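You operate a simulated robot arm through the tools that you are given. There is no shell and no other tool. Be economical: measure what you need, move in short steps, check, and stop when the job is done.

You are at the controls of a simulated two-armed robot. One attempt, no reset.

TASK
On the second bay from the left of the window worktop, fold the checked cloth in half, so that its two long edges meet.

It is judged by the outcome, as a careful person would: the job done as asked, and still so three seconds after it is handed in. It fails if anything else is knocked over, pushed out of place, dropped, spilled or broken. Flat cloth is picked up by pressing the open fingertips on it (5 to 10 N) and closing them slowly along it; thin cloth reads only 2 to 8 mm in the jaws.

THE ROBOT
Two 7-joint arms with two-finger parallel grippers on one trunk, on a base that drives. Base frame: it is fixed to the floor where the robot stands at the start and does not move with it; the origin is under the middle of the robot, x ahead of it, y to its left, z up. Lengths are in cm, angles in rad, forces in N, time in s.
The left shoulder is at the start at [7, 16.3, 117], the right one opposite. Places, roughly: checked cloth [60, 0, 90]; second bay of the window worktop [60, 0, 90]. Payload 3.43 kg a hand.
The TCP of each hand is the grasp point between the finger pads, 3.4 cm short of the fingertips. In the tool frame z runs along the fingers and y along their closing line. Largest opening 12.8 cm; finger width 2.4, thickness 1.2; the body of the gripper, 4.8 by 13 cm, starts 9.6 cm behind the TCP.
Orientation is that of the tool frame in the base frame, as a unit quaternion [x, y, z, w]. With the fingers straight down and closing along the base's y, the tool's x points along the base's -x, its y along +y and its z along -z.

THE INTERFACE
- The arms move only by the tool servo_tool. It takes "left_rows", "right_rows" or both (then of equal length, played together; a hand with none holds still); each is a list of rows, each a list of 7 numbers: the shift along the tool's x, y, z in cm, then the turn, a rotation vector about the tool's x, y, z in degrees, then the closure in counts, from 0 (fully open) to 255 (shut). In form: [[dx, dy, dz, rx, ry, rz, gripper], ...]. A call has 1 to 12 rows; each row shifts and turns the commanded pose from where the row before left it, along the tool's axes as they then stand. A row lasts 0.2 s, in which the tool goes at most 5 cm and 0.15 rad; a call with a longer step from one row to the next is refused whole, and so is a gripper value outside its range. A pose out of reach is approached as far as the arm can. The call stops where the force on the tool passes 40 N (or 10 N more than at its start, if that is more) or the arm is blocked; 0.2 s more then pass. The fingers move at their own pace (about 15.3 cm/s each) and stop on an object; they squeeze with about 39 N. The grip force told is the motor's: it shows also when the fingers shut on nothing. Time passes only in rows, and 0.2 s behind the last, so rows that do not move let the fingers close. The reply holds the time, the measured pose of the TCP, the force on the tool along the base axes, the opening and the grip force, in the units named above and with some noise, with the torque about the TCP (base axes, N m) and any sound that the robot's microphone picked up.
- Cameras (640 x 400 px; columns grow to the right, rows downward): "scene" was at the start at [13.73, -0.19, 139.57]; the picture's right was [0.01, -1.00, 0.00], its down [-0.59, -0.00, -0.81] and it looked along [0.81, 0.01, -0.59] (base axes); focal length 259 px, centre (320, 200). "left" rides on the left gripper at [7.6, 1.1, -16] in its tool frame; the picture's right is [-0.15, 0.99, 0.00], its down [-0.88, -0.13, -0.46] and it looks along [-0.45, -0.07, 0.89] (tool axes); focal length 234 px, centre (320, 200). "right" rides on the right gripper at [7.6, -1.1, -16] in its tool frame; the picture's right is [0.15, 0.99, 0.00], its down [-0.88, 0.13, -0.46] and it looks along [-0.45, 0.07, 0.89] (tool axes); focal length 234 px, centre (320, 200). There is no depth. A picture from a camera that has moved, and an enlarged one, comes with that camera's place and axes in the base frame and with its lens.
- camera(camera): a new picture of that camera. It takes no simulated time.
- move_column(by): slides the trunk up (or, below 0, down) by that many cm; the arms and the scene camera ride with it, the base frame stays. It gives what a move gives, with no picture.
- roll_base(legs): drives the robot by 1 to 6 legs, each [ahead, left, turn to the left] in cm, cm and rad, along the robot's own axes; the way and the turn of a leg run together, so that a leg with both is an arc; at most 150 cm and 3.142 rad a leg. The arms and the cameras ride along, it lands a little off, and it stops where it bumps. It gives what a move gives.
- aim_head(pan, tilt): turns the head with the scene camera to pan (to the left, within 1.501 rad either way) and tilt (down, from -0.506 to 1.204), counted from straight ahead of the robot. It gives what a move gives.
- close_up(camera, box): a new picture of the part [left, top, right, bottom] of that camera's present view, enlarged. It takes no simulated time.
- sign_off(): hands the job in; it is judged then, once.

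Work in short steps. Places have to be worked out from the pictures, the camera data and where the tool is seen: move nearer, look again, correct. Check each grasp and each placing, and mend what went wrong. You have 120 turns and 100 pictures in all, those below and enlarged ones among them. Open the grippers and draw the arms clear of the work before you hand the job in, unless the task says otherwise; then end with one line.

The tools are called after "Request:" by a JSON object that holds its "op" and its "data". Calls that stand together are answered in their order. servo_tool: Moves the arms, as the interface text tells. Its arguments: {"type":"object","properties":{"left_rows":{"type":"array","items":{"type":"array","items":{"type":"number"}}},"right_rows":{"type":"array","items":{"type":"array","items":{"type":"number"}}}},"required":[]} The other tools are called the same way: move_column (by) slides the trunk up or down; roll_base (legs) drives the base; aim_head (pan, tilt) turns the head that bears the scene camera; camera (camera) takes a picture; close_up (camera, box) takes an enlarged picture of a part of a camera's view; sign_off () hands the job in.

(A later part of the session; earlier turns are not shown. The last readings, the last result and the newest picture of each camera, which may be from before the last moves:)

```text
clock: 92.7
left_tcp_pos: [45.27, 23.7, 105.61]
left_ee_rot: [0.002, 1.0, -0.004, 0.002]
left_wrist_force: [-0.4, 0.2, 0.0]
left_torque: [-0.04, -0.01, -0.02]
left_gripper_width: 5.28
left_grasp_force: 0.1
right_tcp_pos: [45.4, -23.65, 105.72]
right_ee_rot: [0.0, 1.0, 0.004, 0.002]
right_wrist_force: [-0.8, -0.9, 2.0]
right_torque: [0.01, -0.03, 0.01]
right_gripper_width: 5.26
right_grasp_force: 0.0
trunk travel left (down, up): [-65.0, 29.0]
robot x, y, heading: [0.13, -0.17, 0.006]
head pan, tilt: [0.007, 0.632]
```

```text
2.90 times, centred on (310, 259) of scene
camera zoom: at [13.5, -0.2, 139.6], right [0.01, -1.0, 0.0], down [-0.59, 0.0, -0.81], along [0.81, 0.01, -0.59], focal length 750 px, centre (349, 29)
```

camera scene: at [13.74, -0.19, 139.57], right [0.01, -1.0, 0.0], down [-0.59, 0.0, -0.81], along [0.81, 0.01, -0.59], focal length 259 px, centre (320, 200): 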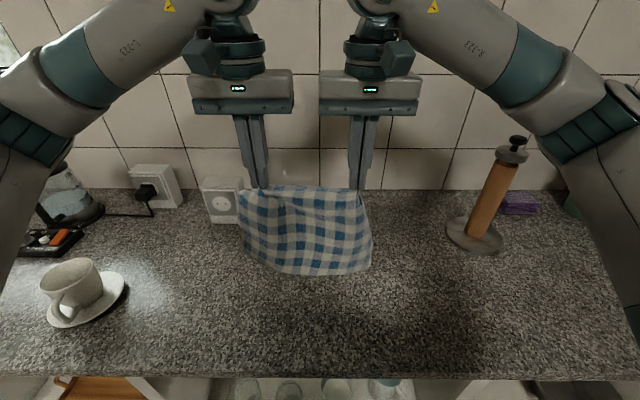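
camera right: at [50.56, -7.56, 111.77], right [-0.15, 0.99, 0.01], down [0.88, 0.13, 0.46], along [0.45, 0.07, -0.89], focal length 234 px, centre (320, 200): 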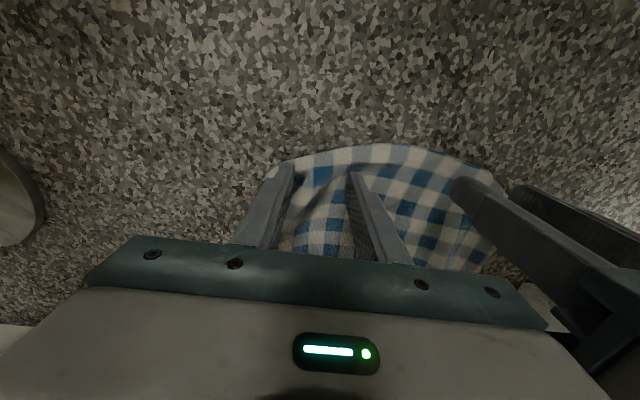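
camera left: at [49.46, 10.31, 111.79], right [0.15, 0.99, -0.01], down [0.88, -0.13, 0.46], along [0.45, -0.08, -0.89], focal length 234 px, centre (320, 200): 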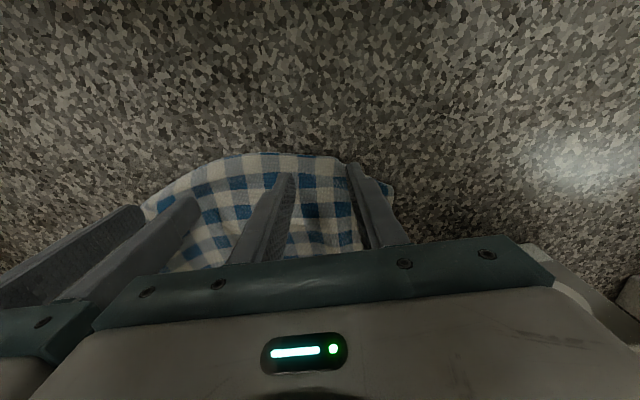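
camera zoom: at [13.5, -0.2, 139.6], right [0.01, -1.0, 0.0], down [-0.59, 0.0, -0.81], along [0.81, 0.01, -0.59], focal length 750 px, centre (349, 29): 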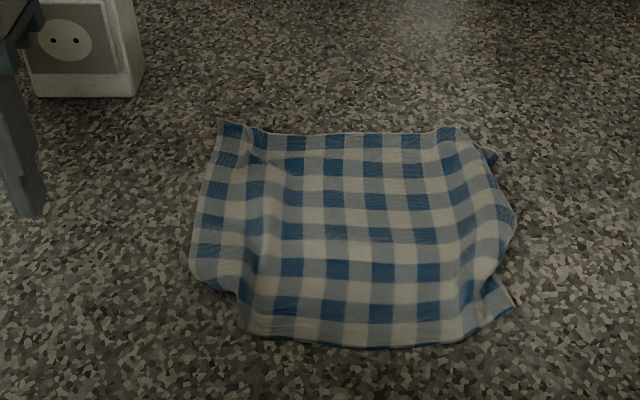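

New, better idea: grip the midpoints of the two short sides (≈(55.3, 12.8) and (55.2, −13.3)) with jaws closing along x, lift – the cloth then hangs folded in half by itself – and lay it down. I first turn each hand 90° with its camera outward.

Request:
{"op": "servo_tool", "data": {"left_rows": [[0, 0, 0, 0, 0, 8.2, 150], [0, 0, 0, 0, 0, 8.2, 150], [0, 0, 0, 0, 0, 8.2, 150], [0, 0, 0, 0, 0, 8.2, 150], [0, 0, 0, 0, 0, 8.2, 150], [0, 0, 0, 0, 0, 8.2, 150], [0, 0, 0, 0, 0, 8.2, 150], [0, 0, 0, 0, 0, 8.2, 150], [0, 0, 0, 0, 0, 8.2, 150], [0, 0, 0, 0, 0, 8.2, 150], [0, 0, 0, 0, 0, 8.0, 150], [0, 0, 0, 0, 0, 0, 150]], "right_rows": [[0, 0, 0, 0, 0, -8.2, 150], [0, 0, 0, 0, 0, -8.2, 150], [0, 0, 0, 0, 0, -8.2, 150], [0, 0, 0, 0, 0, -8.2, 150], [0, 0, 0, 0, 0, -8.2, 150], [0, 0, 0, 0, 0, -8.2, 150], [0, 0, 0, 0, 0, -8.2, 150], [0, 0, 0, 0, 0, -8.2, 150], [0, 0, 0, 0, 0, -8.2, 150], [0, 0, 0, 0, 0, -8.2, 150], [0, 0, 0, 0, 0, -8.0, 150], [0, 0, 0, 0, 0, 0, 150]]}}

```text
clock: 95.3
left_tcp_pos: [40.45, 19.38, 105.89]
left_ee_rot: [0.707, 0.707, -0.003, 0.004]
left_wrist_force: [0.0, -0.3, -0.4]
left_torque: [-0.04, 0.01, 0.01]
left_gripper_width: 5.3
left_grasp_force: 0.1
left hand out of reach, approached as far as the arm can: row 10, 11
right_tcp_pos: [40.5, -19.42, 105.85]
right_ee_rot: [0.708, -0.706, -0.003, -0.004]
right_wrist_force: [0.0, -0.2, -0.5]
right_torque: [0.01, -0.02, -0.04]
right_gripper_width: 5.3
right_grasp_force: 0.0
right hand out of reach, approached as far as the arm can: row 10, 11
trunk travel left (down, up): [-65.0, 29.0]
robot x, y, heading: [0.09, -0.36, -0.0]
head pan, tilt: [0.007, 0.632]
```

The turn succeeded though the arms got near their inner limit. I move the hands forward/inward toward the side midpoints at a safe height and check.

Request:
{"op": "servo_tool", "data": {"left_rows": [[-1.2, 2.5, 0, 0, 0, 0, 165], [-1.2, 2.5, 0, 0, 0, 0, 165], [-1.2, 2.5, 0, 0, 0, 0, 165], [-1.2, 2.5, 0, 0, 0, 0, 165], [0, 0, 0, 0, 0, 0, 165]], "right_rows": [[-1.2, -2.5, 0, 0, 0, 0, 165], [-1.2, -2.5, 0, 0, 0, 0, 165], [-1.2, -2.5, 0, 0, 0, 0, 165], [-1.2, -2.5, 0, 0, 0, 0, 165], [0, 0, 0, 0, 0, 0, 165]]}}

```text
clock: 96.5
left_tcp_pos: [45.22, 11.64, 106.29]
left_ee_rot: [0.707, 0.708, -0.002, 0.004]
left_wrist_force: [-0.4, 0.6, -0.3]
left_torque: [0.03, 0.03, 0.01]
left_gripper_width: 4.52
left_grasp_force: 0.1
left hand out of reach, approached as far as the arm can: row 1, 2, 3, 4
right_tcp_pos: [45.12, -11.55, 106.38]
right_ee_rot: [-0.706, 0.708, 0.002, 0.004]
right_wrist_force: [0.1, 0.4, 0.7]
right_torque: [0.02, -0.01, -0.01]
right_gripper_width: 4.49
right_grasp_force: 0.1
right hand out of reach, approached as far as the arm can: row 1, 2, 3, 4
trunk travel left (down, up): [-65.0, 29.0]
robot x, y, heading: [0.02, -0.21, -0.002]
head pan, tilt: [0.007, 0.632]
```

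The limit seems to depend on the arm's azimuth, so moving further inward should help. I shift inward to y≈±12.3 and back off the turn by 6°.

Request:
{"op": "servo_tool", "data": {"left_rows": [[-2.2, 0, 0, 0, 0, -6, 165], [-2.2, 0, 0, 0, 0, 0, 165], [-2.2, 0, 0, 0, 0, 0, 165], [0, 0, 0, 0, 0, 0, 165], [0, 0, 0, 0, 0, 0, 165]], "right_rows": [[-2.2, 0, 0, 0, 0, 6, 165], [-2.2, 0, 0, 0, 0, 0, 165], [-2.2, 0, 0, 0, 0, 0, 165], [0, 0, 0, 0, 0, 0, 165], [0, 0, 0, 0, 0, 0, 165]]}}

```text
clock: 97.7
left_tcp_pos: [45.59, 5.09, 106.19]
left_ee_rot: [0.67, 0.743, -0.002, 0.004]
left_wrist_force: [0.2, -1.2, 0.3]
left_torque: [0.01, -0.01, 0.02]
left_gripper_width: 4.53
left_grasp_force: 0.1
right_tcp_pos: [45.69, -5.11, 106.26]
right_ee_rot: [-0.67, 0.742, 0.003, 0.003]
right_wrist_force: [-0.4, -0.1, 0.1]
right_torque: [0.01, 0.03, -0.03]
right_gripper_width: 4.54
right_grasp_force: 0.1
trunk travel left (down, up): [-65.0, 29.0]
robot x, y, heading: [-0.1, 0.09, -0.0]
head pan, tilt: [0.007, 0.632]
```

Now both are reachable at ≈84° of turn. I move to above the side midpoints (55.3, 12.1) and (55.2, −12.5) and lower to z≈97.

Request:
{"op": "servo_tool", "data": {"left_rows": [[1.2, 2.08, 0, 0, 0, 0, 165], [1.2, 2.08, 0, 0, 0, 0, 165], [1.2, 2.08, 0, 0, 0, 0, 165], [1.2, 2.08, 0, 0, 0, 0, 165], [1.15, 2.08, 0, 0, 0, 0, 165], [0, 0, 3, 0, 0, 0, 165], [0, 0, 3, 0, 0, 0, 165], [0, 0, 3, 0, 0, 0, 165], [0, 0, 0, 0, 0, 0, 165]], "right_rows": [[1.27, -2.04, 0, 0, 0, 0, 165], [1.27, -2.04, 0, 0, 0, 0, 165], [1.27, -2.04, 0, 0, 0, 0, 165], [1.27, -2.04, 0, 0, 0, 0, 165], [1.27, -2.04, 0, 0, 0, 0, 165], [0, 0, 3, 0, 0, 0, 165], [0, 0, 3, 0, 0, 0, 165], [0, 0, 3, 0, 0, 0, 165], [0, 0, 0, 0, 0, 0, 165]]}}

Request:
{"op": "camera", "data": {"camera": "left"}}

Request:
{"op": "camera", "data": {"camera": "right"}}

```text
clock: 99.7
left_tcp_pos: [49.24, 9.42, 103.62]
left_ee_rot: [0.667, 0.745, -0.003, 0.002]
left_wrist_force: [-0.2, 0.3, -0.3]
left_torque: [0.0, -0.03, 0.0]
left_gripper_width: 4.54
left_grasp_force: 0.0
left hand out of reach, approached as far as the arm can: row 3, 4, 5, 6, 7, 8
right_tcp_pos: [49.01, -9.92, 103.61]
right_ee_rot: [-0.666, 0.746, 0.003, 0.003]
right_wrist_force: [1.0, -0.9, 0.4]
right_torque: [-0.02, 0.04, -0.01]
right_gripper_width: 4.52
right_grasp_force: 0.1
right hand out of reach, approached as far as the arm can: row 3, 4, 5, 6, 7, 8
trunk travel left (down, up): [-65.0, 29.0]
robot x, y, heading: [-0.01, 0.03, -0.001]
head pan, tilt: [0.007, 0.632]
```

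```text
15 pictures are left
camera left: at [49.51, 17.36, 119.49], right [1.0, -0.04, 0.0], down [-0.03, -0.89, 0.46], along [-0.02, -0.46, -0.89], focal length 234 px, centre (320, 200)
```

left: 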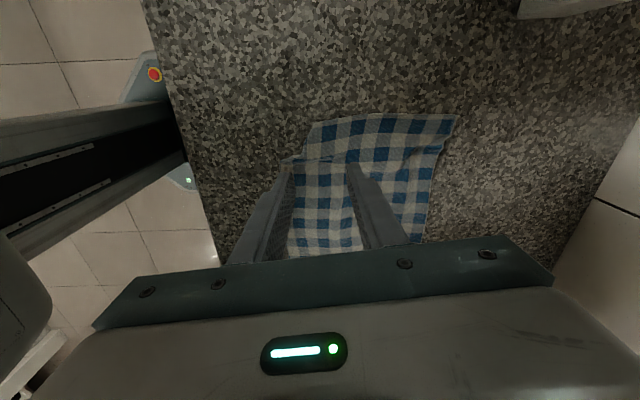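

```text
14 pictures are left
camera right: at [49.32, -17.77, 119.55], right [-1.0, -0.04, 0.0], down [-0.03, 0.89, 0.46], along [-0.02, 0.46, -0.89], focal length 234 px, centre (320, 200)
```

right: 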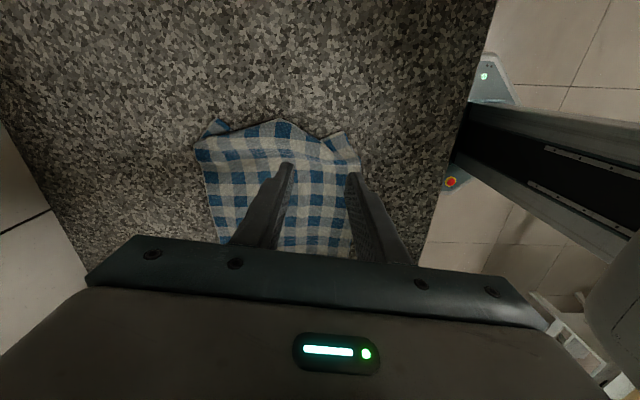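

Outward turn limits reach; reducing it to ≈74° should allow the target. Cloth mid-line is at x≈54, with side edges at y≈12.8 and −13. I turn back 10° and move there.

Request:
{"op": "servo_tool", "data": {"left_rows": [[0, 0, 0, 0, 0, -5, 165], [0, 0, 0, 0, 0, -5, 165], [0.41, 1.83, 0, 0, 0, 0, 165], [0.41, 1.83, 0, 0, 0, 0, 165], [0.41, 1.83, 0, 0, 0, 0, 165], [0, 0, 2.4, 0, 0, 0, 165], [0, 0, 2.4, 0, 0, 0, 165], [0, 0, 2.3, 0, 0, 0, 165], [0, 0, 0, 0, 0, 0, 165]], "right_rows": [[0, 0, 0, 0, 0, 5, 165], [0, 0, 0, 0, 0, 5, 165], [0.31, -1.83, 0, 0, 0, 0, 165], [0.31, -1.83, 0, 0, 0, 0, 165], [0.31, -1.83, 0, 0, 0, 0, 165], [0, 0, 2.4, 0, 0, 0, 165], [0, 0, 2.4, 0, 0, 0, 165], [0, 0, 2.3, 0, 0, 0, 165], [0, 0, 0, 0, 0, 0, 165]]}}

```text
clock: 101.7
left_tcp_pos: [53.27, 12.53, 101.57]
left_ee_rot: [0.599, 0.801, -0.002, 0.003]
left_wrist_force: [-0.2, 0.5, -0.4]
left_torque: [0.0, 0.01, 0.05]
left_gripper_width: 4.51
left_grasp_force: 0.1
left hand out of reach, approached as far as the arm can: row 5, 6, 7, 8
right_tcp_pos: [53.43, -12.08, 101.1]
right_ee_rot: [-0.6, 0.8, 0.004, 0.002]
right_wrist_force: [0.5, -0.1, 1.0]
right_torque: [0.0, 0.01, -0.01]
right_gripper_width: 4.52
right_grasp_force: 0.1
right hand out of reach, approached as far as the arm can: row 5, 7, 8
trunk travel left (down, up): [-65.0, 29.0]
robot x, y, heading: [0.03, -0.11, -0.006]
head pan, tilt: [0.007, 0.632]
```

Still limited. I try the opposite turn (cameras inward): raise a little and rotate back through neutral to the other side, in two calls.

Request:
{"op": "servo_tool", "data": {"left_rows": [[0, 0, -1.5, 0, 0, -8.3, 165], [0, 0, -1.5, 0, 0, -8.3, 165], [0, 0, -1.5, 0, 0, -8.3, 165], [0, 0, 0, 0, 0, -8.3, 165], [0, 0, 0, 0, 0, -8.3, 165], [0, 0, 0, 0, 0, -8.3, 165], [0, 0, 0, 0, 0, -8.3, 165], [0, 0, 0, 0, 0, -8.3, 165], [0, 0, 0, 0, 0, -8.3, 165], [0, 0, 0, 0, 0, -8.3, 165], [0, 0, 0, 0, 0, -8.3, 165], [0, 0, 0, 0, 0, -8.3, 165]], "right_rows": [[0, 0, -1.5, 0, 0, 8.3, 165], [0, 0, -1.5, 0, 0, 8.3, 165], [0, 0, -1.5, 0, 0, 8.3, 165], [0, 0, 0, 0, 0, 8.3, 165], [0, 0, 0, 0, 0, 8.3, 165], [0, 0, 0, 0, 0, 8.3, 165], [0, 0, 0, 0, 0, 8.3, 165], [0, 0, 0, 0, 0, 8.3, 165], [0, 0, 0, 0, 0, 8.3, 165], [0, 0, 0, 0, 0, 8.3, 165], [0, 0, 0, 0, 0, 8.3, 165], [0, 0, 0, 0, 0, 8.3, 165]]}}

Request:
{"op": "servo_tool", "data": {"left_rows": [[0, 0, 0, 0, 0, -8.3, 165], [0, 0, 0, 0, 0, -8.3, 165], [0, 0, 0, 0, 0, -8.3, 165], [0, 0, 0, 0, 0, -8.3, 165], [0, 0, 0, 0, 0, -8.3, 165], [0, 0, 0, 0, 0, -8.3, 165], [0, 0, 0, 0, 0, -8.3, 165], [0, 0, 0, 0, 0, -5, 165], [0, 0, 0, 0, 0, 0, 165]], "right_rows": [[0, 0, 0, 0, 0, 8.3, 165], [0, 0, 0, 0, 0, 8.3, 165], [0, 0, 0, 0, 0, 8.3, 165], [0, 0, 0, 0, 0, 8.3, 165], [0, 0, 0, 0, 0, 8.3, 165], [0, 0, 0, 0, 0, 8.3, 165], [0, 0, 0, 0, 0, 8.3, 165], [0, 0, 0, 0, 0, 5, 165], [0, 0, 0, 0, 0, 0, 165]]}}

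```text
clock: 104.3
left_tcp_pos: [53.1, 12.69, 106.1]
left_ee_rot: [-0.221, 0.975, -0.004, 0.0]
left_wrist_force: [0.3, -0.5, -0.4]
left_torque: [-0.01, -0.01, -0.02]
left_gripper_width: 4.53
left_grasp_force: 0.0
right_tcp_pos: [53.35, -12.13, 105.63]
right_ee_rot: [0.222, 0.975, 0.004, 0.0]
right_wrist_force: [0.4, -0.6, -0.4]
right_torque: [0.01, -0.02, 0.0]
right_gripper_width: 4.54
right_grasp_force: 0.1
trunk travel left (down, up): [-65.0, 29.0]
robot x, y, heading: [0.09, -0.2, 0.004]
head pan, tilt: [0.007, 0.632]
```

```text
clock: 106.3
left_tcp_pos: [53.26, 12.62, 106.06]
left_ee_rot: [-0.699, 0.715, -0.003, -0.003]
left_wrist_force: [-0.9, -0.4, -0.2]
left_torque: [0.01, 0.01, 0.04]
left_gripper_width: 4.48
left_grasp_force: 0.1
right_tcp_pos: [53.27, -12.17, 105.72]
right_ee_rot: [0.699, 0.715, 0.004, -0.002]
right_wrist_force: [0.7, 0.1, 0.5]
right_torque: [-0.01, -0.02, -0.02]
right_gripper_width: 4.51
right_grasp_force: 0.1
trunk travel left (down, up): [-65.0, 29.0]
robot x, y, heading: [-0.1, 0.24, 0.0]
head pan, tilt: [0.007, 0.632]
```

The inward turn works without limits. I fine-position over the midpoints and lower to z≈96.5 to look.

Request:
{"op": "servo_tool", "data": {"left_rows": [[0.5, -0.95, 0, 0, 0, 0, 165], [0, 0, 3.2, 0, 0, 0, 165], [0, 0, 3.2, 0, 0, 0, 165], [0, 0, 3.1, 0, 0, 0, 165], [0, 0, 0, 0, 0, 0, 165]], "right_rows": [[-0.1, 0.73, 0, 0, 0, 0, 165], [0, 0, 3.2, 0, 0, 0, 165], [0, 0, 3.1, 0, 0, 0, 165], [0, 0, 2.9, 0, 0, 0, 165], [0, 0, 0, 0, 0, 0, 165]]}}

Request:
{"op": "camera", "data": {"camera": "left"}}

Request:
{"op": "camera", "data": {"camera": "right"}}

```text
clock: 107.5
left_tcp_pos: [54.0, 11.96, 96.68]
left_ee_rot: [-0.699, 0.716, -0.004, -0.003]
left_wrist_force: [-0.3, 0.9, -0.4]
left_torque: [-0.05, 0.0, 0.01]
left_gripper_width: 4.53
left_grasp_force: 0.1
right_tcp_pos: [53.91, -12.02, 96.47]
right_ee_rot: [0.698, 0.716, 0.005, -0.002]
right_wrist_force: [-0.4, 0.3, 0.5]
right_torque: [0.02, 0.0, 0.01]
right_gripper_width: 4.51
right_grasp_force: 0.1
trunk travel left (down, up): [-65.0, 29.0]
robot x, y, heading: [0.12, -0.25, -0.0]
head pan, tilt: [0.007, 0.632]
```

```text
13 pictures are left
camera left: at [52.72, 4.78, 112.68], right [-0.99, 0.17, 0.0], down [0.15, 0.88, 0.45], along [0.08, 0.44, -0.89], focal length 234 px, centre (320, 200)
```

left: 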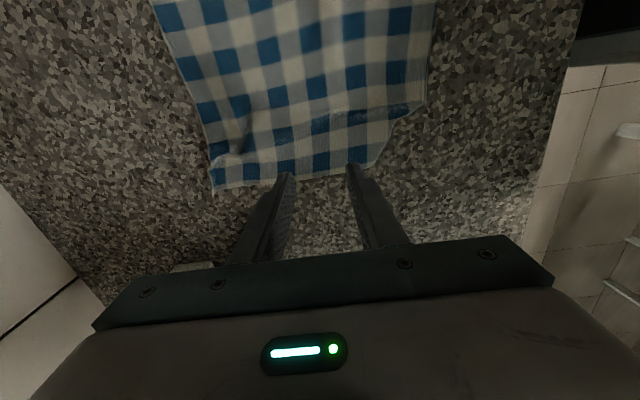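

```text
12 pictures are left
camera right: at [52.6, -4.73, 112.57], right [0.99, 0.17, 0.0], down [0.15, -0.88, 0.45], along [0.08, -0.44, -0.89], focal length 234 px, centre (320, 200)
```

right: 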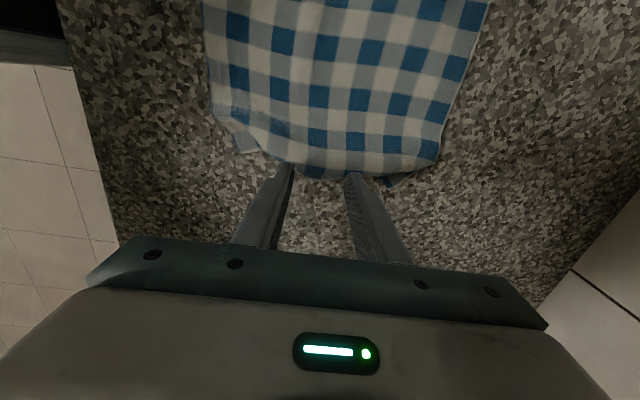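

Left edge midpoint is ≈(54.5, 12.7), right ≈(55.3, −12.7). I correct and lower to contact.

Request:
{"op": "servo_tool", "data": {"left_rows": [[0, -0.5, 0.8, 0, 0, 0, 165], [0, 0, 1, 0, 0, 0, 165], [0, 0, 0.8, 0, 0, 0, 165], [0, 0, 0.4, 0, 0, 0, 165], [0, 0, 0.1, 0, 0, 0, 165], [0, 0, 0, 0, 0, 0, 165]], "right_rows": [[0, 1.4, 0.8, 0, 0, 0, 165], [0, 0, 1, 0, 0, 0, 165], [0, 0, 0.6, 0, 0, 0, 165], [0, 0, 0.4, 0, 0, 0, 165], [0, 0, 0.1, 0, 0, 0, 165], [0, 0, 0, 0, 0, 0, 165]]}}

```text
clock: 108.9
left_tcp_pos: [54.65, 12.04, 93.57]
left_ee_rot: [-0.698, 0.716, -0.004, -0.001]
left_wrist_force: [1.3, -0.2, 5.4]
left_torque: [0.02, 0.04, 0.01]
left_gripper_width: 4.51
left_grasp_force: 0.0
right_tcp_pos: [55.45, -12.04, 93.57]
right_ee_rot: [0.699, 0.716, 0.004, -0.002]
right_wrist_force: [0.3, 0.8, 7.3]
right_torque: [-0.03, 0.09, 0.01]
right_gripper_width: 4.43
right_grasp_force: 0.1
trunk travel left (down, up): [-65.0, 29.0]
robot x, y, heading: [0.12, -0.23, -0.003]
head pan, tilt: [0.007, 0.632]
```

Contact at 5–7 N on both. I close slowly.

Request:
{"op": "servo_tool", "data": {"left_rows": [[0, 0, 0.05, 0, 0, 0, 173], [0, 0, 0, 0, 0, 0, 181], [0, 0, 0, 0, 0, 0, 189], [0, 0, 0, 0, 0, 0, 197], [0, 0, 0, 0, 0, 0, 205], [0, 0, 0, 0, 0, 0, 213], [0, 0, 0, 0, 0, 0, 221], [0, 0, 0, 0, 0, 0, 229], [0, 0, 0, 0, 0, 0, 237], [0, 0, 0, 0, 0, 0, 246], [0, 0, 0, 0, 0, 0, 255], [0, 0, 0, 0, 0, 0, 255]], "right_rows": [[0, 0, 0.03, 0, 0, 0, 173], [0, 0, 0, 0, 0, 0, 181], [0, 0, 0, 0, 0, 0, 189], [0, 0, 0, 0, 0, 0, 197], [0, 0, 0, 0, 0, 0, 205], [0, 0, 0, 0, 0, 0, 213], [0, 0, 0, 0, 0, 0, 221], [0, 0, 0, 0, 0, 0, 229], [0, 0, 0, 0, 0, 0, 237], [0, 0, 0, 0, 0, 0, 246], [0, 0, 0, 0, 0, 0, 255], [0, 0, 0, 0, 0, 0, 255]]}}

```text
clock: 111.5
left_tcp_pos: [54.57, 11.97, 93.48]
left_ee_rot: [-0.699, 0.715, -0.004, -0.001]
left_wrist_force: [1.0, -0.4, 10.5]
left_torque: [0.05, -0.03, -0.03]
left_gripper_width: 0.25
left_grasp_force: 37.5
right_tcp_pos: [55.32, -12.09, 93.64]
right_ee_rot: [0.698, 0.716, 0.005, -0.002]
right_wrist_force: [-0.7, 1.3, 9.0]
right_torque: [0.02, 0.01, -0.01]
right_gripper_width: 0.3
right_grasp_force: 37.7
trunk travel left (down, up): [-65.0, 29.0]
robot x, y, heading: [-0.07, 0.28, -0.002]
head pan, tilt: [0.007, 0.632]
```

Both grip (2.5 and 3 mm). I lift slowly, spreading the hands to straighten the fold line, and let the halves hang.

Request:
{"op": "servo_tool", "data": {"left_rows": [[0, 0, -1.5, 0, 0, 0, 255], [-0.2, 0, -1.5, 0, 0, 0, 255], [-0.2, 0, -1.5, 0, 0, 0, 255], [-0.2, 0, -1.5, 0, 0, 0, 255], [-0.2, 0, -1.7, 0, 0, 0, 255], [-0.2, 0, -1.7, 0, 0, 0, 255], [-0.2, 0, -1.7, 0, 0, 0, 255], [-0.2, 0, -1.7, 0, 0, 0, 255], [-0.2, 0, -1.7, 0, 0, 0, 255], [0, 0, -1.7, 0, 0, 0, 255], [0, 0, 0, 0, 0, 0, 255], [0, 0, 0, 0, 0, 0, 255]], "right_rows": [[0, 0, -1.5, 0, 0, 0, 255], [-0.2, -0.1, -1.5, 0, 0, 0, 255], [-0.2, -0.1, -1.5, 0, 0, 0, 255], [-0.2, -0.1, -1.5, 0, 0, 0, 255], [-0.2, -0.1, -1.7, 0, 0, 0, 255], [-0.2, -0.1, -1.7, 0, 0, 0, 255], [-0.2, -0.1, -1.7, 0, 0, 0, 255], [-0.2, -0.1, -1.7, 0, 0, 0, 255], [-0.2, 0, -1.7, 0, 0, 0, 255], [0, 0, -1.7, 0, 0, 0, 255], [0, 0, 0, 0, 0, 0, 255], [0, 0, 0, 0, 0, 0, 255]]}}

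Request:
{"op": "close_up", "data": {"camera": "scene", "box": [200, 150, 440, 300]}}

```text
clock: 114.1
left_tcp_pos: [54.69, 13.57, 109.63]
left_ee_rot: [-0.698, 0.716, -0.006, -0.004]
left_wrist_force: [0.1, -35.1, 0.5]
left_torque: [-0.99, 0.02, 0.05]
left_gripper_width: 0.24
left_grasp_force: 37.5
right_tcp_pos: [54.67, -13.64, 109.88]
right_ee_rot: [0.698, 0.716, 0.007, -0.004]
right_wrist_force: [-0.1, 34.3, -0.6]
right_torque: [1.11, -0.05, 0.0]
right_gripper_width: 0.28
right_grasp_force: 37.5
trunk travel left (down, up): [-65.0, 29.0]
robot x, y, heading: [-0.24, -0.17, -0.001]
head pan, tilt: [0.007, 0.632]
```

```text
2.67 times, centred on (320, 225) of scene
camera zoom: at [13.72, -0.19, 139.57], right [0.01, -1.0, 0.0], down [-0.59, 0.0, -0.81], along [0.81, 0.01, -0.59], focal length 690 px, centre (320, 133)
```

zoom: 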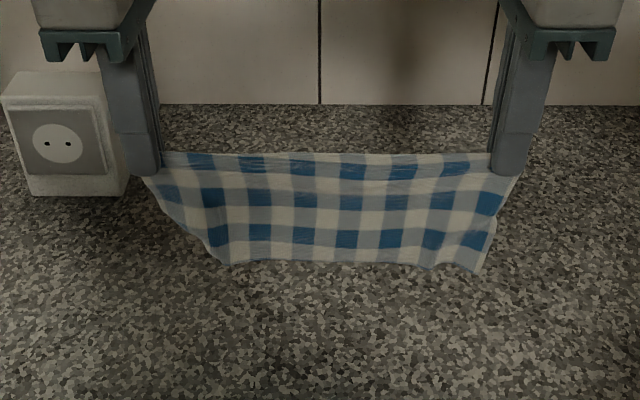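

Excellent: it hangs neatly folded along the mid-line. Tension is high (35 N), so I relax it, move forward 6 cm and settle before laying it down.

Request:
{"op": "servo_tool", "data": {"left_rows": [[0.25, 0, 0, 0, 0, 0, 255], [0, -1.5, 0, 0, 0, 0, 255], [0, -1.5, 0, 0, 0, 0, 255], [0, -1.5, 0, 0, 0, 0, 255], [0, -1.5, 0, 0, 0, 0, 255], [0, 0, 1, 0, 0, 0, 255], [0, 0, 1, 0, 0, 0, 255], [0, 0, 1, 0, 0, 0, 255], [0, 0, 0, 0, 0, 0, 255], [0, 0, 0, 0, 0, 0, 255]], "right_rows": [[0.25, 0, 0, 0, 0, 0, 255], [0, 1.5, 0, 0, 0, 0, 255], [0, 1.5, 0, 0, 0, 0, 255], [0, 1.5, 0, 0, 0, 0, 255], [0, 1.5, 0, 0, 0, 0, 255], [0, 0, 1, 0, 0, 0, 255], [0, 0, 1, 0, 0, 0, 255], [0, 0, 1, 0, 0, 0, 255], [0, 0, 0, 0, 0, 0, 255], [0, 0, 0, 0, 0, 0, 255]]}}

Request:
{"op": "camera", "data": {"camera": "left"}}

```text
clock: 116.3
left_tcp_pos: [60.86, 13.36, 106.58]
left_ee_rot: [-0.698, 0.716, -0.004, -0.003]
left_wrist_force: [0.1, -17.8, -0.9]
left_torque: [-0.49, 0.01, 0.01]
left_gripper_width: 0.21
left_grasp_force: 36.7
right_tcp_pos: [60.65, -13.4, 106.89]
right_ee_rot: [0.698, 0.716, 0.002, -0.002]
right_wrist_force: [-0.2, 17.6, 0.6]
right_torque: [0.58, -0.01, -0.06]
right_gripper_width: 0.31
right_grasp_force: 37.3
trunk travel left (down, up): [-65.0, 29.0]
robot x, y, heading: [0.07, -0.03, -0.002]
head pan, tilt: [0.007, 0.632]
```

```text
10 pictures are left
camera left: at [59.35, 6.01, 122.6], right [-0.99, 0.17, 0.0], down [0.15, 0.88, 0.45], along [0.08, 0.44, -0.89], focal length 234 px, centre (320, 200)
```

left: 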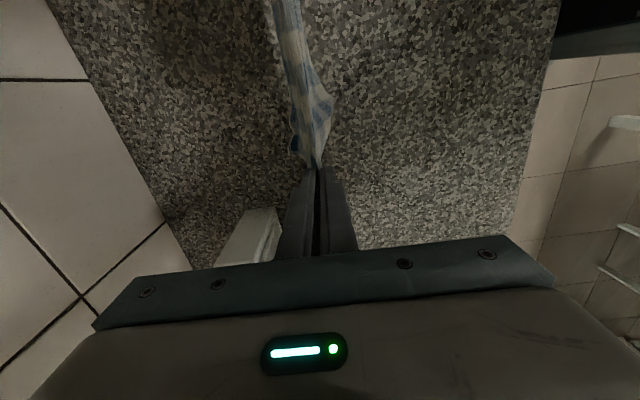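

It hangs slim with both edges together just above the counter. I lay it down by lowering while drawing back toward the robot, so both layers trail toward the wall.

Request:
{"op": "servo_tool", "data": {"left_rows": [[0.1, 1.2, 0.4, 0, 0, 0, 255], [0.05, 1.3, 0.6, 0, 0, 0, 255], [0, 1.3, 0.8, 0, 0, 0, 255], [0, 1.3, 0.9, 0, 0, 0, 255], [0, 1.3, 1.0, 0, 0, 0, 255], [0, 1.3, 1.1, 0, 0, 0, 255], [0, 1.2, 1.2, 0, 0, 0, 255], [0, 1.2, 1.2, 0, 0, 0, 255], [0, 1.2, 1.3, 0, 0, 0, 255], [0, 1.1, 1.3, 0, 0, 0, 255], [0, 1.0, 1.3, 0, 0, 0, 255], [0, 0.8, 1.0, 0, 0, 0, 255]], "right_rows": [[0.1, -1.2, 0.4, 0, 0, 0, 255], [0.05, -1.3, 0.6, 0, 0, 0, 255], [0, -1.3, 0.8, 0, 0, 0, 255], [0, -1.3, 0.9, 0, 0, 0, 255], [0, -1.3, 1.0, 0, 0, 0, 255], [0, -1.3, 1.1, 0, 0, 0, 255], [0, -1.2, 1.2, 0, 0, 0, 255], [0, -1.2, 1.2, 0, 0, 0, 255], [0, -1.2, 1.3, 0, 0, 0, 255], [0, -1.1, 1.3, 0, 0, 0, 255], [0, -1.0, 1.3, 0, 0, 0, 255], [0, -0.8, 1.2, 0, 0, 0, 255]]}}

Request:
{"op": "close_up", "data": {"camera": "scene", "box": [200, 180, 440, 330]}}

```text
clock: 118.9
left_tcp_pos: [46.43, 13.47, 94.59]
left_ee_rot: [-0.699, 0.715, -0.005, -0.004]
left_wrist_force: [0.1, -21.0, -0.5]
left_torque: [-0.6, 0.0, -0.01]
left_gripper_width: 0.25
left_grasp_force: 37.0
right_tcp_pos: [46.56, -13.45, 94.39]
right_ee_rot: [0.698, 0.716, 0.005, -0.003]
right_wrist_force: [0.1, 22.6, 0.7]
right_torque: [0.65, 0.02, -0.03]
right_gripper_width: 0.28
right_grasp_force: 38.2
trunk travel left (down, up): [-65.0, 29.0]
robot x, y, heading: [-0.13, 0.44, -0.001]
head pan, tilt: [0.007, 0.632]
```

```text
2.67 times, centred on (320, 255) of scene
camera zoom: at [13.72, -0.2, 139.58], right [0.01, -1.0, 0.0], down [-0.59, 0.0, -0.81], along [0.81, 0.01, -0.59], focal length 690 px, centre (320, 53)
```

zoom: 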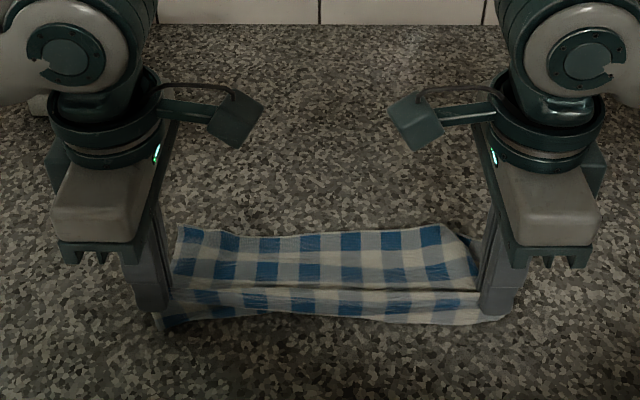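

The fold ridge is held; a strip of the lower layer bulges toward me under the fingers. Dragging a bit further back should pull that loop tight.

Request:
{"op": "servo_tool", "data": {"left_rows": [[0.1, 0.6, -0.3, 0, 0, 0, 255], [0, 0.7, 0, 0, 0, 0, 255], [0, 0.7, 0, 0, 0, 0, 255], [0, 0.7, 0, 0, 0, 0, 255], [0, 0.7, 0, 0, 0, 0, 255], [0, 0.6, 0, 0, 0, 0, 255], [0, 0, 0, 0, 0, 0, 255]], "right_rows": [[0.1, -0.6, -0.5, 0, 0, 0, 255], [0, -0.7, 0, 0, 0, 0, 255], [0, -0.7, 0, 0, 0, 0, 255], [0, -0.7, 0, 0, 0, 0, 255], [0, -0.7, 0, 0, 0, 0, 255], [0, -0.6, 0, 0, 0, 0, 255], [0, 0, 0, 0, 0, 0, 255]]}}

Request:
{"op": "close_up", "data": {"camera": "scene", "box": [220, 230, 420, 355]}}

```text
clock: 120.5
left_tcp_pos: [42.62, 13.37, 94.77]
left_ee_rot: [-0.698, 0.716, -0.005, -0.003]
left_wrist_force: [0.3, -21.5, -0.4]
left_torque: [-0.62, 0.0, 0.01]
left_gripper_width: 0.25
left_grasp_force: 36.8
right_tcp_pos: [42.59, -13.42, 94.83]
right_ee_rot: [0.698, 0.716, 0.004, -0.003]
right_wrist_force: [-0.3, 21.5, 0.5]
right_torque: [0.7, 0.01, -0.03]
right_gripper_width: 0.26
right_grasp_force: 37.3
trunk travel left (down, up): [-65.0, 29.0]
robot x, y, heading: [-0.19, -0.07, -0.0]
head pan, tilt: [0.007, 0.632]
```

```text
3.20 times, centred on (320, 292) of scene
camera zoom: at [13.75, -0.2, 139.57], right [0.01, -1.0, 0.0], down [-0.59, 0.0, -0.81], along [0.81, 0.01, -0.59], focal length 828 px, centre (320, -96)
```

zoom: 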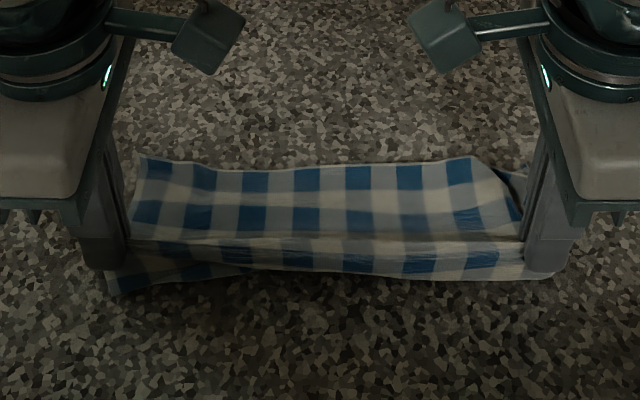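

The lower layer's loop stays because the fingers point straight down. I lift it again to hang, and will tilt the hands 45° (fingers pointing forward-down) so both layers lie flat as I lay it.

Request:
{"op": "servo_tool", "data": {"left_rows": [[0, 0, -3, 0, 0, 0, 255], [0, -1.5, -3, 0, 0, 0, 255], [0, -2.5, -3, 0, 0, 0, 255], [0, -2.7, -2.5, 0, 0, 0, 255], [0, -2.7, -1, 0, 0, 0, 255], [0, -2.7, 0, 0, 0, 0, 255], [0, -2.7, 0, 0, 0, 0, 255], [0, -2.6, 0, 0, 0, 0, 255], [0, 0, 0, 0, 0, 0, 255], [0, 0, 0, 0, 0, 0, 255]], "right_rows": [[0, 0, -3, 0, 0, 0, 255], [0, 1.5, -3, 0, 0, 0, 255], [0, 2.5, -3, 0, 0, 0, 255], [0, 2.7, -2.5, 0, 0, 0, 255], [0, 2.7, -1, 0, 0, 0, 255], [0, 2.7, 0, 0, 0, 0, 255], [0, 2.7, 0, 0, 0, 0, 255], [0, 2.6, 0, 0, 0, 0, 255], [0, 0, 0, 0, 0, 0, 255], [0, 0, 0, 0, 0, 0, 255]]}}

Request:
{"op": "servo_tool", "data": {"left_rows": [[0, 0, 0, 7.5, 0, 0, 255], [0, 0, 0, 7.5, 0, 0, 255], [0, 0, 0, 7.5, 0, 0, 255], [0, 0, 0, 7.5, 0, 0, 255], [0, 0, 0, 7.5, 0, 0, 255], [0, 0, 0, 7.5, 0, 0, 255], [0, 0, 0, 0, 0, 0, 255], [0, 0, 0, 0, 0, 0, 255]], "right_rows": [[0, 0, 0, -7.5, 0, 0, 255], [0, 0, 0, -7.5, 0, 0, 255], [0, 0, 0, -7.5, 0, 0, 255], [0, 0, 0, -7.5, 0, 0, 255], [0, 0, 0, -7.5, 0, 0, 255], [0, 0, 0, -7.5, 0, 0, 255], [0, 0, 0, 0, 0, 0, 255], [0, 0, 0, 0, 0, 0, 255]]}}

Request:
{"op": "camera", "data": {"camera": "scene"}}

```text
clock: 122.7
left_tcp_pos: [59.98, 13.23, 107.34]
left_ee_rot: [-0.698, 0.716, -0.004, -0.002]
left_wrist_force: [1.4, -11.8, -0.6]
left_torque: [-0.32, 0.01, 0.02]
left_gripper_width: 0.26
left_grasp_force: 37.0
right_tcp_pos: [60.04, -13.22, 107.4]
right_ee_rot: [0.699, 0.715, 0.004, -0.004]
right_wrist_force: [0.5, 11.3, -0.5]
right_torque: [0.34, -0.02, 0.0]
right_gripper_width: 0.31
right_grasp_force: 37.4
trunk travel left (down, up): [-65.0, 29.0]
robot x, y, heading: [-0.04, 0.06, -0.001]
head pan, tilt: [0.007, 0.632]
```

```text
clock: 124.5
left_tcp_pos: [59.94, 13.02, 107.33]
left_ee_rot: [-0.646, 0.66, -0.277, 0.265]
left_wrist_force: [-0.2, -6.1, -0.7]
left_torque: [-0.12, 0.01, -0.08]
left_gripper_width: 0.23
left_grasp_force: 37.3
right_tcp_pos: [60.06, -13.11, 107.37]
right_ee_rot: [0.646, 0.659, 0.278, 0.266]
right_wrist_force: [-0.7, 6.4, -0.3]
right_torque: [0.17, 0.07, 0.12]
right_gripper_width: 0.26
right_grasp_force: 37.4
trunk travel left (down, up): [-65.0, 29.0]
robot x, y, heading: [-0.17, 0.03, 0.002]
head pan, tilt: [0.007, 0.632]
```

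```text
7 pictures are left
camera scene: at [13.73, -0.2, 139.57], right [0.01, -1.0, 0.0], down [-0.59, 0.0, -0.81], along [0.81, 0.01, -0.59], focal length 259 px, centre (320, 200)
```

scene: 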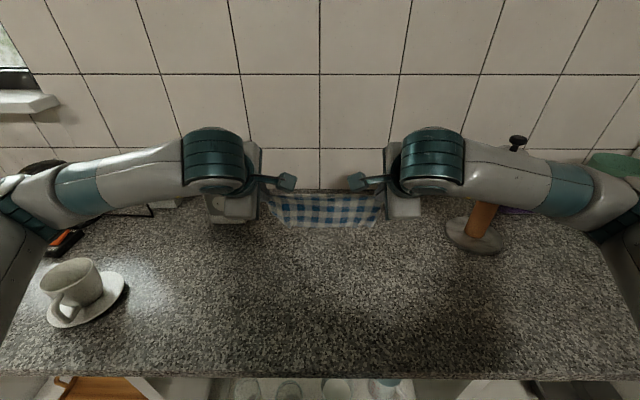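

The hands are tilted 45°, fingers pointing forward-down, cloth hanging between them. I lay it: lowering while drawing back.

Request:
{"op": "servo_tool", "data": {"left_rows": [[0, 1.556, -0.283, 0, 0, 0, 255], [0, 1.556, -0.283, 0, 0, 0, 255], [0, 1.556, -0.283, 0, 0, 0, 255], [0, 1.556, -0.283, 0, 0, 0, 255], [0, 1.626, 0.07, 0, 0, 0, 255], [0, 1.626, 0.07, 0, 0, 0, 255], [0, 1.626, 0.07, 0, 0, 0, 255], [0, 1.626, 0.07, 0, 0, 0, 255], [0, 1.626, 0.07, 0, 0, 0, 255], [0, 1.626, 0.07, 0, 0, 0, 255], [0, 1.626, 0.07, 0, 0, 0, 255], [0, 1.55, 0, 0, 0, 0, 255]], "right_rows": [[0, -1.556, -0.283, 0, 0, 0, 255], [0, -1.556, -0.283, 0, 0, 0, 255], [0, -1.556, -0.283, 0, 0, 0, 255], [0, -1.556, -0.283, 0, 0, 0, 255], [0, -1.626, 0.07, 0, 0, 0, 255], [0, -1.626, 0.07, 0, 0, 0, 255], [0, -1.626, 0.07, 0, 0, 0, 255], [0, -1.626, 0.07, 0, 0, 0, 255], [0, -1.626, 0.07, 0, 0, 0, 255], [0, -1.626, 0.07, 0, 0, 0, 255], [0, -1.626, 0.07, 0, 0, 0, 255], [0, -1.55, 0, 0, 0, 0, 255]]}}

Request:
{"op": "close_up", "data": {"camera": "scene", "box": [200, 190, 440, 340]}}

```text
clock: 127.1
left_tcp_pos: [51.27, 10.9, 93.51]
left_ee_rot: [-0.647, 0.66, -0.276, 0.264]
left_wrist_force: [-1.0, -1.8, 13.7]
left_torque: [0.02, -0.06, -0.03]
left_gripper_width: 0.23
left_grasp_force: 36.7
left hand out of reach, approached as far as the arm can: row 6, 7, 8, 9, 10, 11, 12
right_tcp_pos: [51.42, -11.35, 93.84]
right_ee_rot: [0.646, 0.66, 0.277, 0.265]
right_wrist_force: [-0.2, 0.1, 0.0]
right_torque: [0.0, -0.04, -0.01]
right_gripper_width: 0.26
right_grasp_force: 37.3
right hand out of reach, approached as far as the arm can: row 6, 7, 8, 9, 10, 11, 12
trunk travel left (down, up): [-65.0, 29.0]
robot x, y, heading: [-0.1, -0.4, 0.003]
head pan, tilt: [0.007, 0.632]
```

```text
2.67 times, centred on (320, 265) of scene
camera zoom: at [13.45, -0.47, 139.47], right [0.01, -1.0, 0.0], down [-0.59, 0.0, -0.81], along [0.81, 0.01, -0.59], focal length 690 px, centre (320, 27)
```

zoom: 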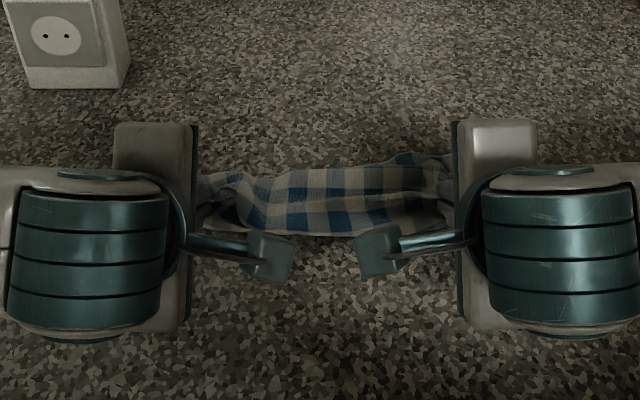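

The arms reached their inner limit there and were drawn together, crumpling the cloth. I lift again, spread the hands, and go further forward (x≈73) to lay it with room to spare.

Request:
{"op": "servo_tool", "data": {"left_rows": [[-0.44, -1.91, -1.91, 0, 0, 0, 255], [-0.44, -1.91, -1.91, 0, 0, 0, 255], [-0.44, -1.91, -1.91, 0, 0, 0, 255], [-0.44, -1.91, -1.91, 0, 0, 0, 255], [-0.44, -1.91, -1.91, 0, 0, 0, 255], [0, -2.19, 2.19, 0, 0, 0, 255], [0, -2.19, 2.19, 0, 0, 0, 255], [0, -2.19, 2.19, 0, 0, 0, 255], [0, -2.19, 2.19, 0, 0, 0, 255], [0, -2.19, 2.19, 0, 0, 0, 255], [0, -2.19, 2.19, 0, 0, 0, 255], [0, -2.0, 2.0, 0, 0, 0, 255]], "right_rows": [[-0.36, 1.91, -1.91, 0, 0, 0, 255], [-0.36, 1.91, -1.91, 0, 0, 0, 255], [-0.36, 1.91, -1.91, 0, 0, 0, 255], [-0.36, 1.91, -1.91, 0, 0, 0, 255], [-0.36, 1.91, -1.91, 0, 0, 0, 255], [0, 2.19, 2.19, 0, 0, 0, 255], [0, 2.19, 2.19, 0, 0, 0, 255], [0, 2.19, 2.19, 0, 0, 0, 255], [0, 2.19, 2.19, 0, 0, 0, 255], [0, 2.19, 2.19, 0, 0, 0, 255], [0, 2.19, 2.19, 0, 0, 0, 255], [0, 2.0, 2.0, 0, 0, 0, 255]]}}

```text
clock: 129.7
left_tcp_pos: [74.07, 12.34, 107.08]
left_ee_rot: [-0.646, 0.66, -0.277, 0.265]
left_wrist_force: [1.0, -0.5, 0.2]
left_torque: [0.01, 0.06, 0.02]
left_gripper_width: 0.25
left_grasp_force: 37.3
left hand out of reach, approached as far as the arm can: row 1, 2
right_tcp_pos: [74.24, -12.13, 107.21]
right_ee_rot: [0.646, 0.66, 0.277, 0.264]
right_wrist_force: [-0.8, -0.6, -0.6]
right_torque: [-0.01, 0.05, 0.01]
right_gripper_width: 0.26
right_grasp_force: 36.8
right hand out of reach, approached as far as the arm can: row 1, 2
trunk travel left (down, up): [-65.0, 29.0]
robot x, y, heading: [-0.12, 0.1, -0.002]
head pan, tilt: [0.007, 0.632]
```

I spread the hands until lightly taut, let the cloth settle, then lay it with the back-and-down stroke.

Request:
{"op": "servo_tool", "data": {"left_rows": [[-0.3, 0, 0, 0, 0, 0, 255], [-0.3, 0, 0, 0, 0, 0, 255], [-0.25, 0, 0, 0, 0, 0, 255], [0, 0, 0, 0, 0, 0, 255], [0, 0, 0, 0, 0, 0, 255], [0, 0, 0, 0, 0, 0, 255]], "right_rows": [[-0.3, 0, 0, 0, 0, 0, 255], [-0.3, 0, 0, 0, 0, 0, 255], [-0.25, 0, 0, 0, 0, 0, 255], [0, 0, 0, 0, 0, 0, 255], [0, 0, 0, 0, 0, 0, 255], [0, 0, 0, 0, 0, 0, 255]]}}

Request:
{"op": "servo_tool", "data": {"left_rows": [[0, 1.556, -0.283, 0, 0, 0, 255], [0, 1.556, -0.283, 0, 0, 0, 255], [0, 1.556, -0.283, 0, 0, 0, 255], [0, 1.556, -0.283, 0, 0, 0, 255], [0, 1.626, 0.07, 0, 0, 0, 255], [0, 1.626, 0.07, 0, 0, 0, 255], [0, 1.626, 0.07, 0, 0, 0, 255], [0, 1.626, 0.07, 0, 0, 0, 255], [0, 1.626, 0.07, 0, 0, 0, 255], [0, 1.626, 0.07, 0, 0, 0, 255], [0, 1.626, 0.07, 0, 0, 0, 255], [0, 1.2, 0, 0, 0, 0, 255]], "right_rows": [[0, -1.556, -0.283, 0, 0, 0, 255], [0, -1.556, -0.283, 0, 0, 0, 255], [0, -1.556, -0.283, 0, 0, 0, 255], [0, -1.556, -0.283, 0, 0, 0, 255], [0, -1.626, 0.07, 0, 0, 0, 255], [0, -1.626, 0.07, 0, 0, 0, 255], [0, -1.626, 0.07, 0, 0, 0, 255], [0, -1.626, 0.07, 0, 0, 0, 255], [0, -1.626, 0.07, 0, 0, 0, 255], [0, -1.626, 0.07, 0, 0, 0, 255], [0, -1.626, 0.07, 0, 0, 0, 255], [0, -1.2, 0, 0, 0, 0, 255]]}}

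Request:
{"op": "close_up", "data": {"camera": "scene", "box": [200, 170, 440, 320]}}

```text
clock: 131.1
left_tcp_pos: [74.04, 13.23, 107.11]
left_ee_rot: [-0.645, 0.661, -0.278, 0.264]
left_wrist_force: [0.7, -5.8, 0.2]
left_torque: [-0.12, 0.05, -0.12]
left_gripper_width: 0.23
left_grasp_force: 37.1
right_tcp_pos: [74.0, -13.03, 107.29]
right_ee_rot: [0.646, 0.66, 0.277, 0.265]
right_wrist_force: [-0.2, 5.9, 0.3]
right_torque: [0.14, 0.04, 0.18]
right_gripper_width: 0.29
right_grasp_force: 37.2
trunk travel left (down, up): [-65.0, 29.0]
robot x, y, heading: [-0.15, -0.11, 0.002]
head pan, tilt: [0.007, 0.632]
```

```text
clock: 133.7
left_tcp_pos: [60.13, 12.86, 95.69]
left_ee_rot: [-0.642, 0.658, -0.281, 0.274]
left_wrist_force: [-0.4, -16.1, -0.3]
left_torque: [-0.28, 0.07, -0.35]
left_gripper_width: 0.25
left_grasp_force: 36.9
right_tcp_pos: [59.83, -13.99, 94.88]
right_ee_rot: [0.647, 0.657, 0.282, 0.265]
right_wrist_force: [0.2, 15.2, 0.1]
right_torque: [0.38, 0.01, 0.33]
right_gripper_width: 0.28
right_grasp_force: 37.6
trunk travel left (down, up): [-65.0, 29.0]
robot x, y, heading: [0.12, -0.08, -0.004]
head pan, tilt: [0.007, 0.632]
```

```text
2.67 times, centred on (320, 245) of scene
camera zoom: at [12.98, -1.3, 139.89], right [0.01, -1.0, -0.01], down [-0.59, 0.0, -0.81], along [0.81, 0.01, -0.59], focal length 690 px, centre (320, 80)
```

zoom: 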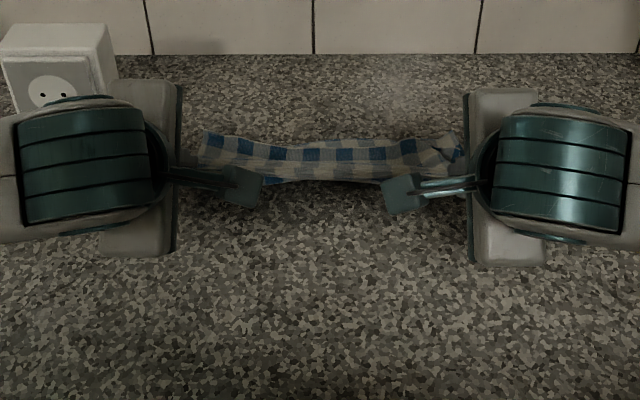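

The cloth is laid; top layer runs from x≈62 to 70.6. I lower the remaining ~1 cm, draw back slightly to tighten, then open a little while rising and withdraw backward along the fingers.

Request:
{"op": "servo_tool", "data": {"left_rows": [[0.1, 0.6, 0.6, 0, 0, 0, 255], [0, 0.55, 0.55, 0, 0, 0, 255], [0, 0.5, -0.5, 0, 0, 0, 255], [0, 0.3, -0.3, 0, 0, 0, 255], [0, 0, 0, 0, 0, 0, 255]], "right_rows": [[0.1, -0.35, 0.35, 0, 0, 0, 255], [0, -0.3, 0.3, 0, 0, 0, 255], [0, -0.5, -0.5, 0, 0, 0, 255], [0, -0.3, -0.3, 0, 0, 0, 255], [0, 0, 0, 0, 0, 0, 255]]}}

Request:
{"op": "camera", "data": {"camera": "right"}}

```text
clock: 135.1
left_tcp_pos: [59.77, 13.1, 96.35]
left_ee_rot: [-0.636, 0.651, -0.296, 0.289]
left_wrist_force: [0.4, -14.5, -1.6]
left_torque: [-0.28, 0.14, -0.36]
left_gripper_width: 0.21
left_grasp_force: 36.9
right_tcp_pos: [58.39, -13.41, 93.87]
right_ee_rot: [0.645, 0.659, 0.286, 0.262]
right_wrist_force: [1.6, 15.1, 1.6]
right_torque: [0.35, 0.06, 0.29]
right_gripper_width: 0.31
right_grasp_force: 37.7
trunk travel left (down, up): [-65.0, 29.0]
robot x, y, heading: [-0.34, 0.34, 0.001]
head pan, tilt: [0.007, 0.632]
stopped in row 5 (left hand): the arm was blocked; the commanded pose is now the measured one
```

```text
4 pictures are left
camera right: at [46.01, -6.49, 104.53], right [0.69, 0.15, 0.71], down [-0.21, -0.9, 0.39], along [0.7, -0.42, -0.58], focal length 234 px, centre (320, 200)
```

right: 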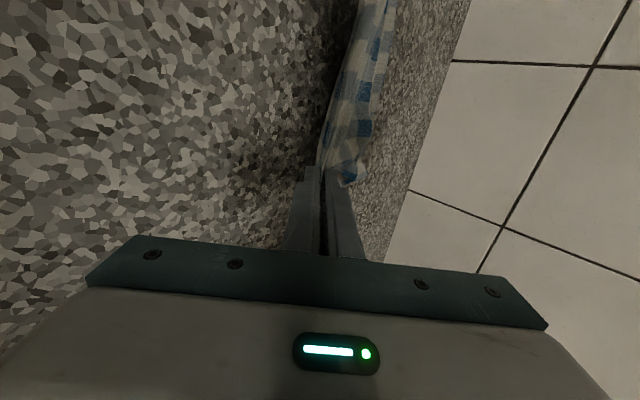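

The left arm was blocked by something. I must see what, so I take a full scene picture before moving.

Request:
{"op": "camera", "data": {"camera": "scene"}}

```text
3 pictures are left
camera scene: at [12.77, -1.24, 139.81], right [0.01, -1.0, -0.01], down [-0.59, 0.0, -0.81], along [0.81, 0.01, -0.59], focal length 259 px, centre (320, 200)
```

scene: 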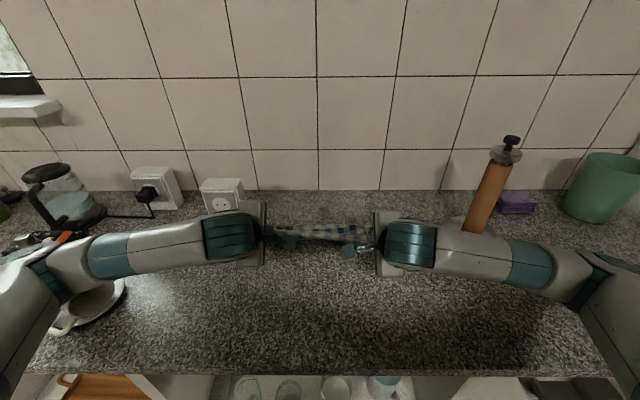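

The left elbow is over the cup and saucer and likely presses on them. I raise the trunk straight up 10 cm so everything lifts vertically away.

Request:
{"op": "move_column", "data": {"by": 10}}

Request:
{"op": "close_up", "data": {"camera": "scene", "box": [0, 140, 400, 390]}}

```text
clock: 136.4
left_tcp_pos: [59.66, 13.48, 104.1]
left_ee_rot: [-0.642, 0.656, -0.286, 0.275]
left_wrist_force: [-0.9, -13.5, -0.8]
left_torque: [-0.24, 0.07, -0.26]
left_gripper_width: 0.25
left_grasp_force: 37.5
right_tcp_pos: [58.97, -13.01, 103.48]
right_ee_rot: [0.646, 0.661, 0.278, 0.264]
right_wrist_force: [0.1, 12.7, 0.9]
right_torque: [0.3, -0.02, 0.29]
right_gripper_width: 0.26
right_grasp_force: 36.8
trunk travel left (down, up): [-75.0, 19.0]
robot x, y, heading: [0.02, 0.04, 0.002]
head pan, tilt: [0.007, 0.632]
```

```text
1.60 times, centred on (200, 265) of scene
camera zoom: at [13.59, -0.19, 149.56], right [0.01, -1.0, 0.0], down [-0.59, -0.01, -0.81], along [0.81, 0.01, -0.59], focal length 414 px, centre (512, 96)
```

zoom: 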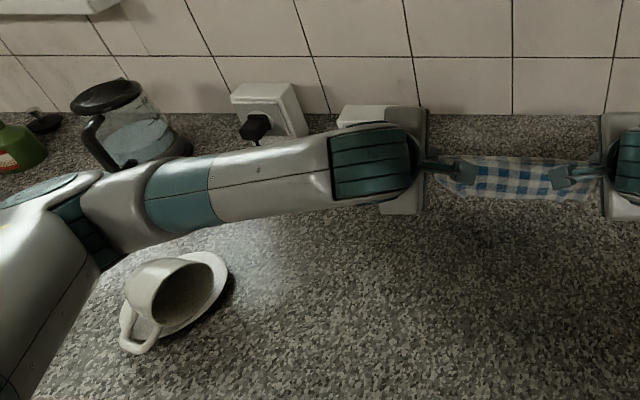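

The elbow tipped the cup over on its saucer; I'll have to set it upright afterwards. First the cloth: I raise the trunk 5 cm more so the elbows stay high, then move the hanging cloth forward to x≈72.

Request:
{"op": "move_column", "data": {"by": 5}}

Request:
{"op": "servo_tool", "data": {"left_rows": [[0.1, -1.77, 1.77, 0, 0, 0, 255], [0.1, -1.77, 1.77, 0, 0, 0, 255], [0, -1.77, 1.77, 0, 0, 0, 255], [0, -1.77, 1.77, 0, 0, 0, 255], [0, -1.77, 1.77, 0, 0, 0, 255], [0, 0, 0, 0, 0, 0, 255], [0, 0, 0, 0, 0, 0, 255], [0, 0, 0, 0, 0, 0, 255]], "right_rows": [[0, 1.77, 1.77, 0, 0, 0, 255], [0, 1.77, 1.77, 0, 0, 0, 255], [0, 1.77, 1.77, 0, 0, 0, 255], [0, 1.77, 1.77, 0, 0, 0, 255], [0, 1.77, 1.77, 0, 0, 0, 255], [0, 0, 0, 0, 0, 0, 255], [0, 0, 0, 0, 0, 0, 255], [0, 0, 0, 0, 0, 0, 255]]}}

```text
clock: 137.3
left_tcp_pos: [59.78, 13.57, 109.02]
left_ee_rot: [-0.643, 0.654, -0.287, 0.275]
left_wrist_force: [0.1, -14.5, -0.4]
left_torque: [-0.25, 0.05, -0.31]
left_gripper_width: 0.23
left_grasp_force: 36.8
right_tcp_pos: [59.03, -13.01, 108.41]
right_ee_rot: [0.645, 0.661, 0.278, 0.265]
right_wrist_force: [1.0, 14.3, 0.3]
right_torque: [0.32, 0.02, 0.33]
right_gripper_width: 0.28
right_grasp_force: 37.3
trunk travel left (down, up): [-80.0, 14.0]
robot x, y, heading: [0.01, -0.06, -0.002]
head pan, tilt: [0.007, 0.632]
```

```text
clock: 139.2
left_tcp_pos: [72.24, 13.25, 109.58]
left_ee_rot: [-0.643, 0.655, -0.286, 0.276]
left_wrist_force: [-0.6, -1.9, -0.1]
left_torque: [0.0, 0.03, -0.06]
left_gripper_width: 0.24
left_grasp_force: 36.8
right_tcp_pos: [71.71, -12.76, 108.51]
right_ee_rot: [0.646, 0.66, 0.277, 0.265]
right_wrist_force: [0.0, 1.6, -0.9]
right_torque: [0.04, 0.04, 0.09]
right_gripper_width: 0.29
right_grasp_force: 37.8
trunk travel left (down, up): [-80.0, 14.0]
robot x, y, heading: [-0.28, 0.14, 0.008]
head pan, tilt: [0.007, 0.632]
```

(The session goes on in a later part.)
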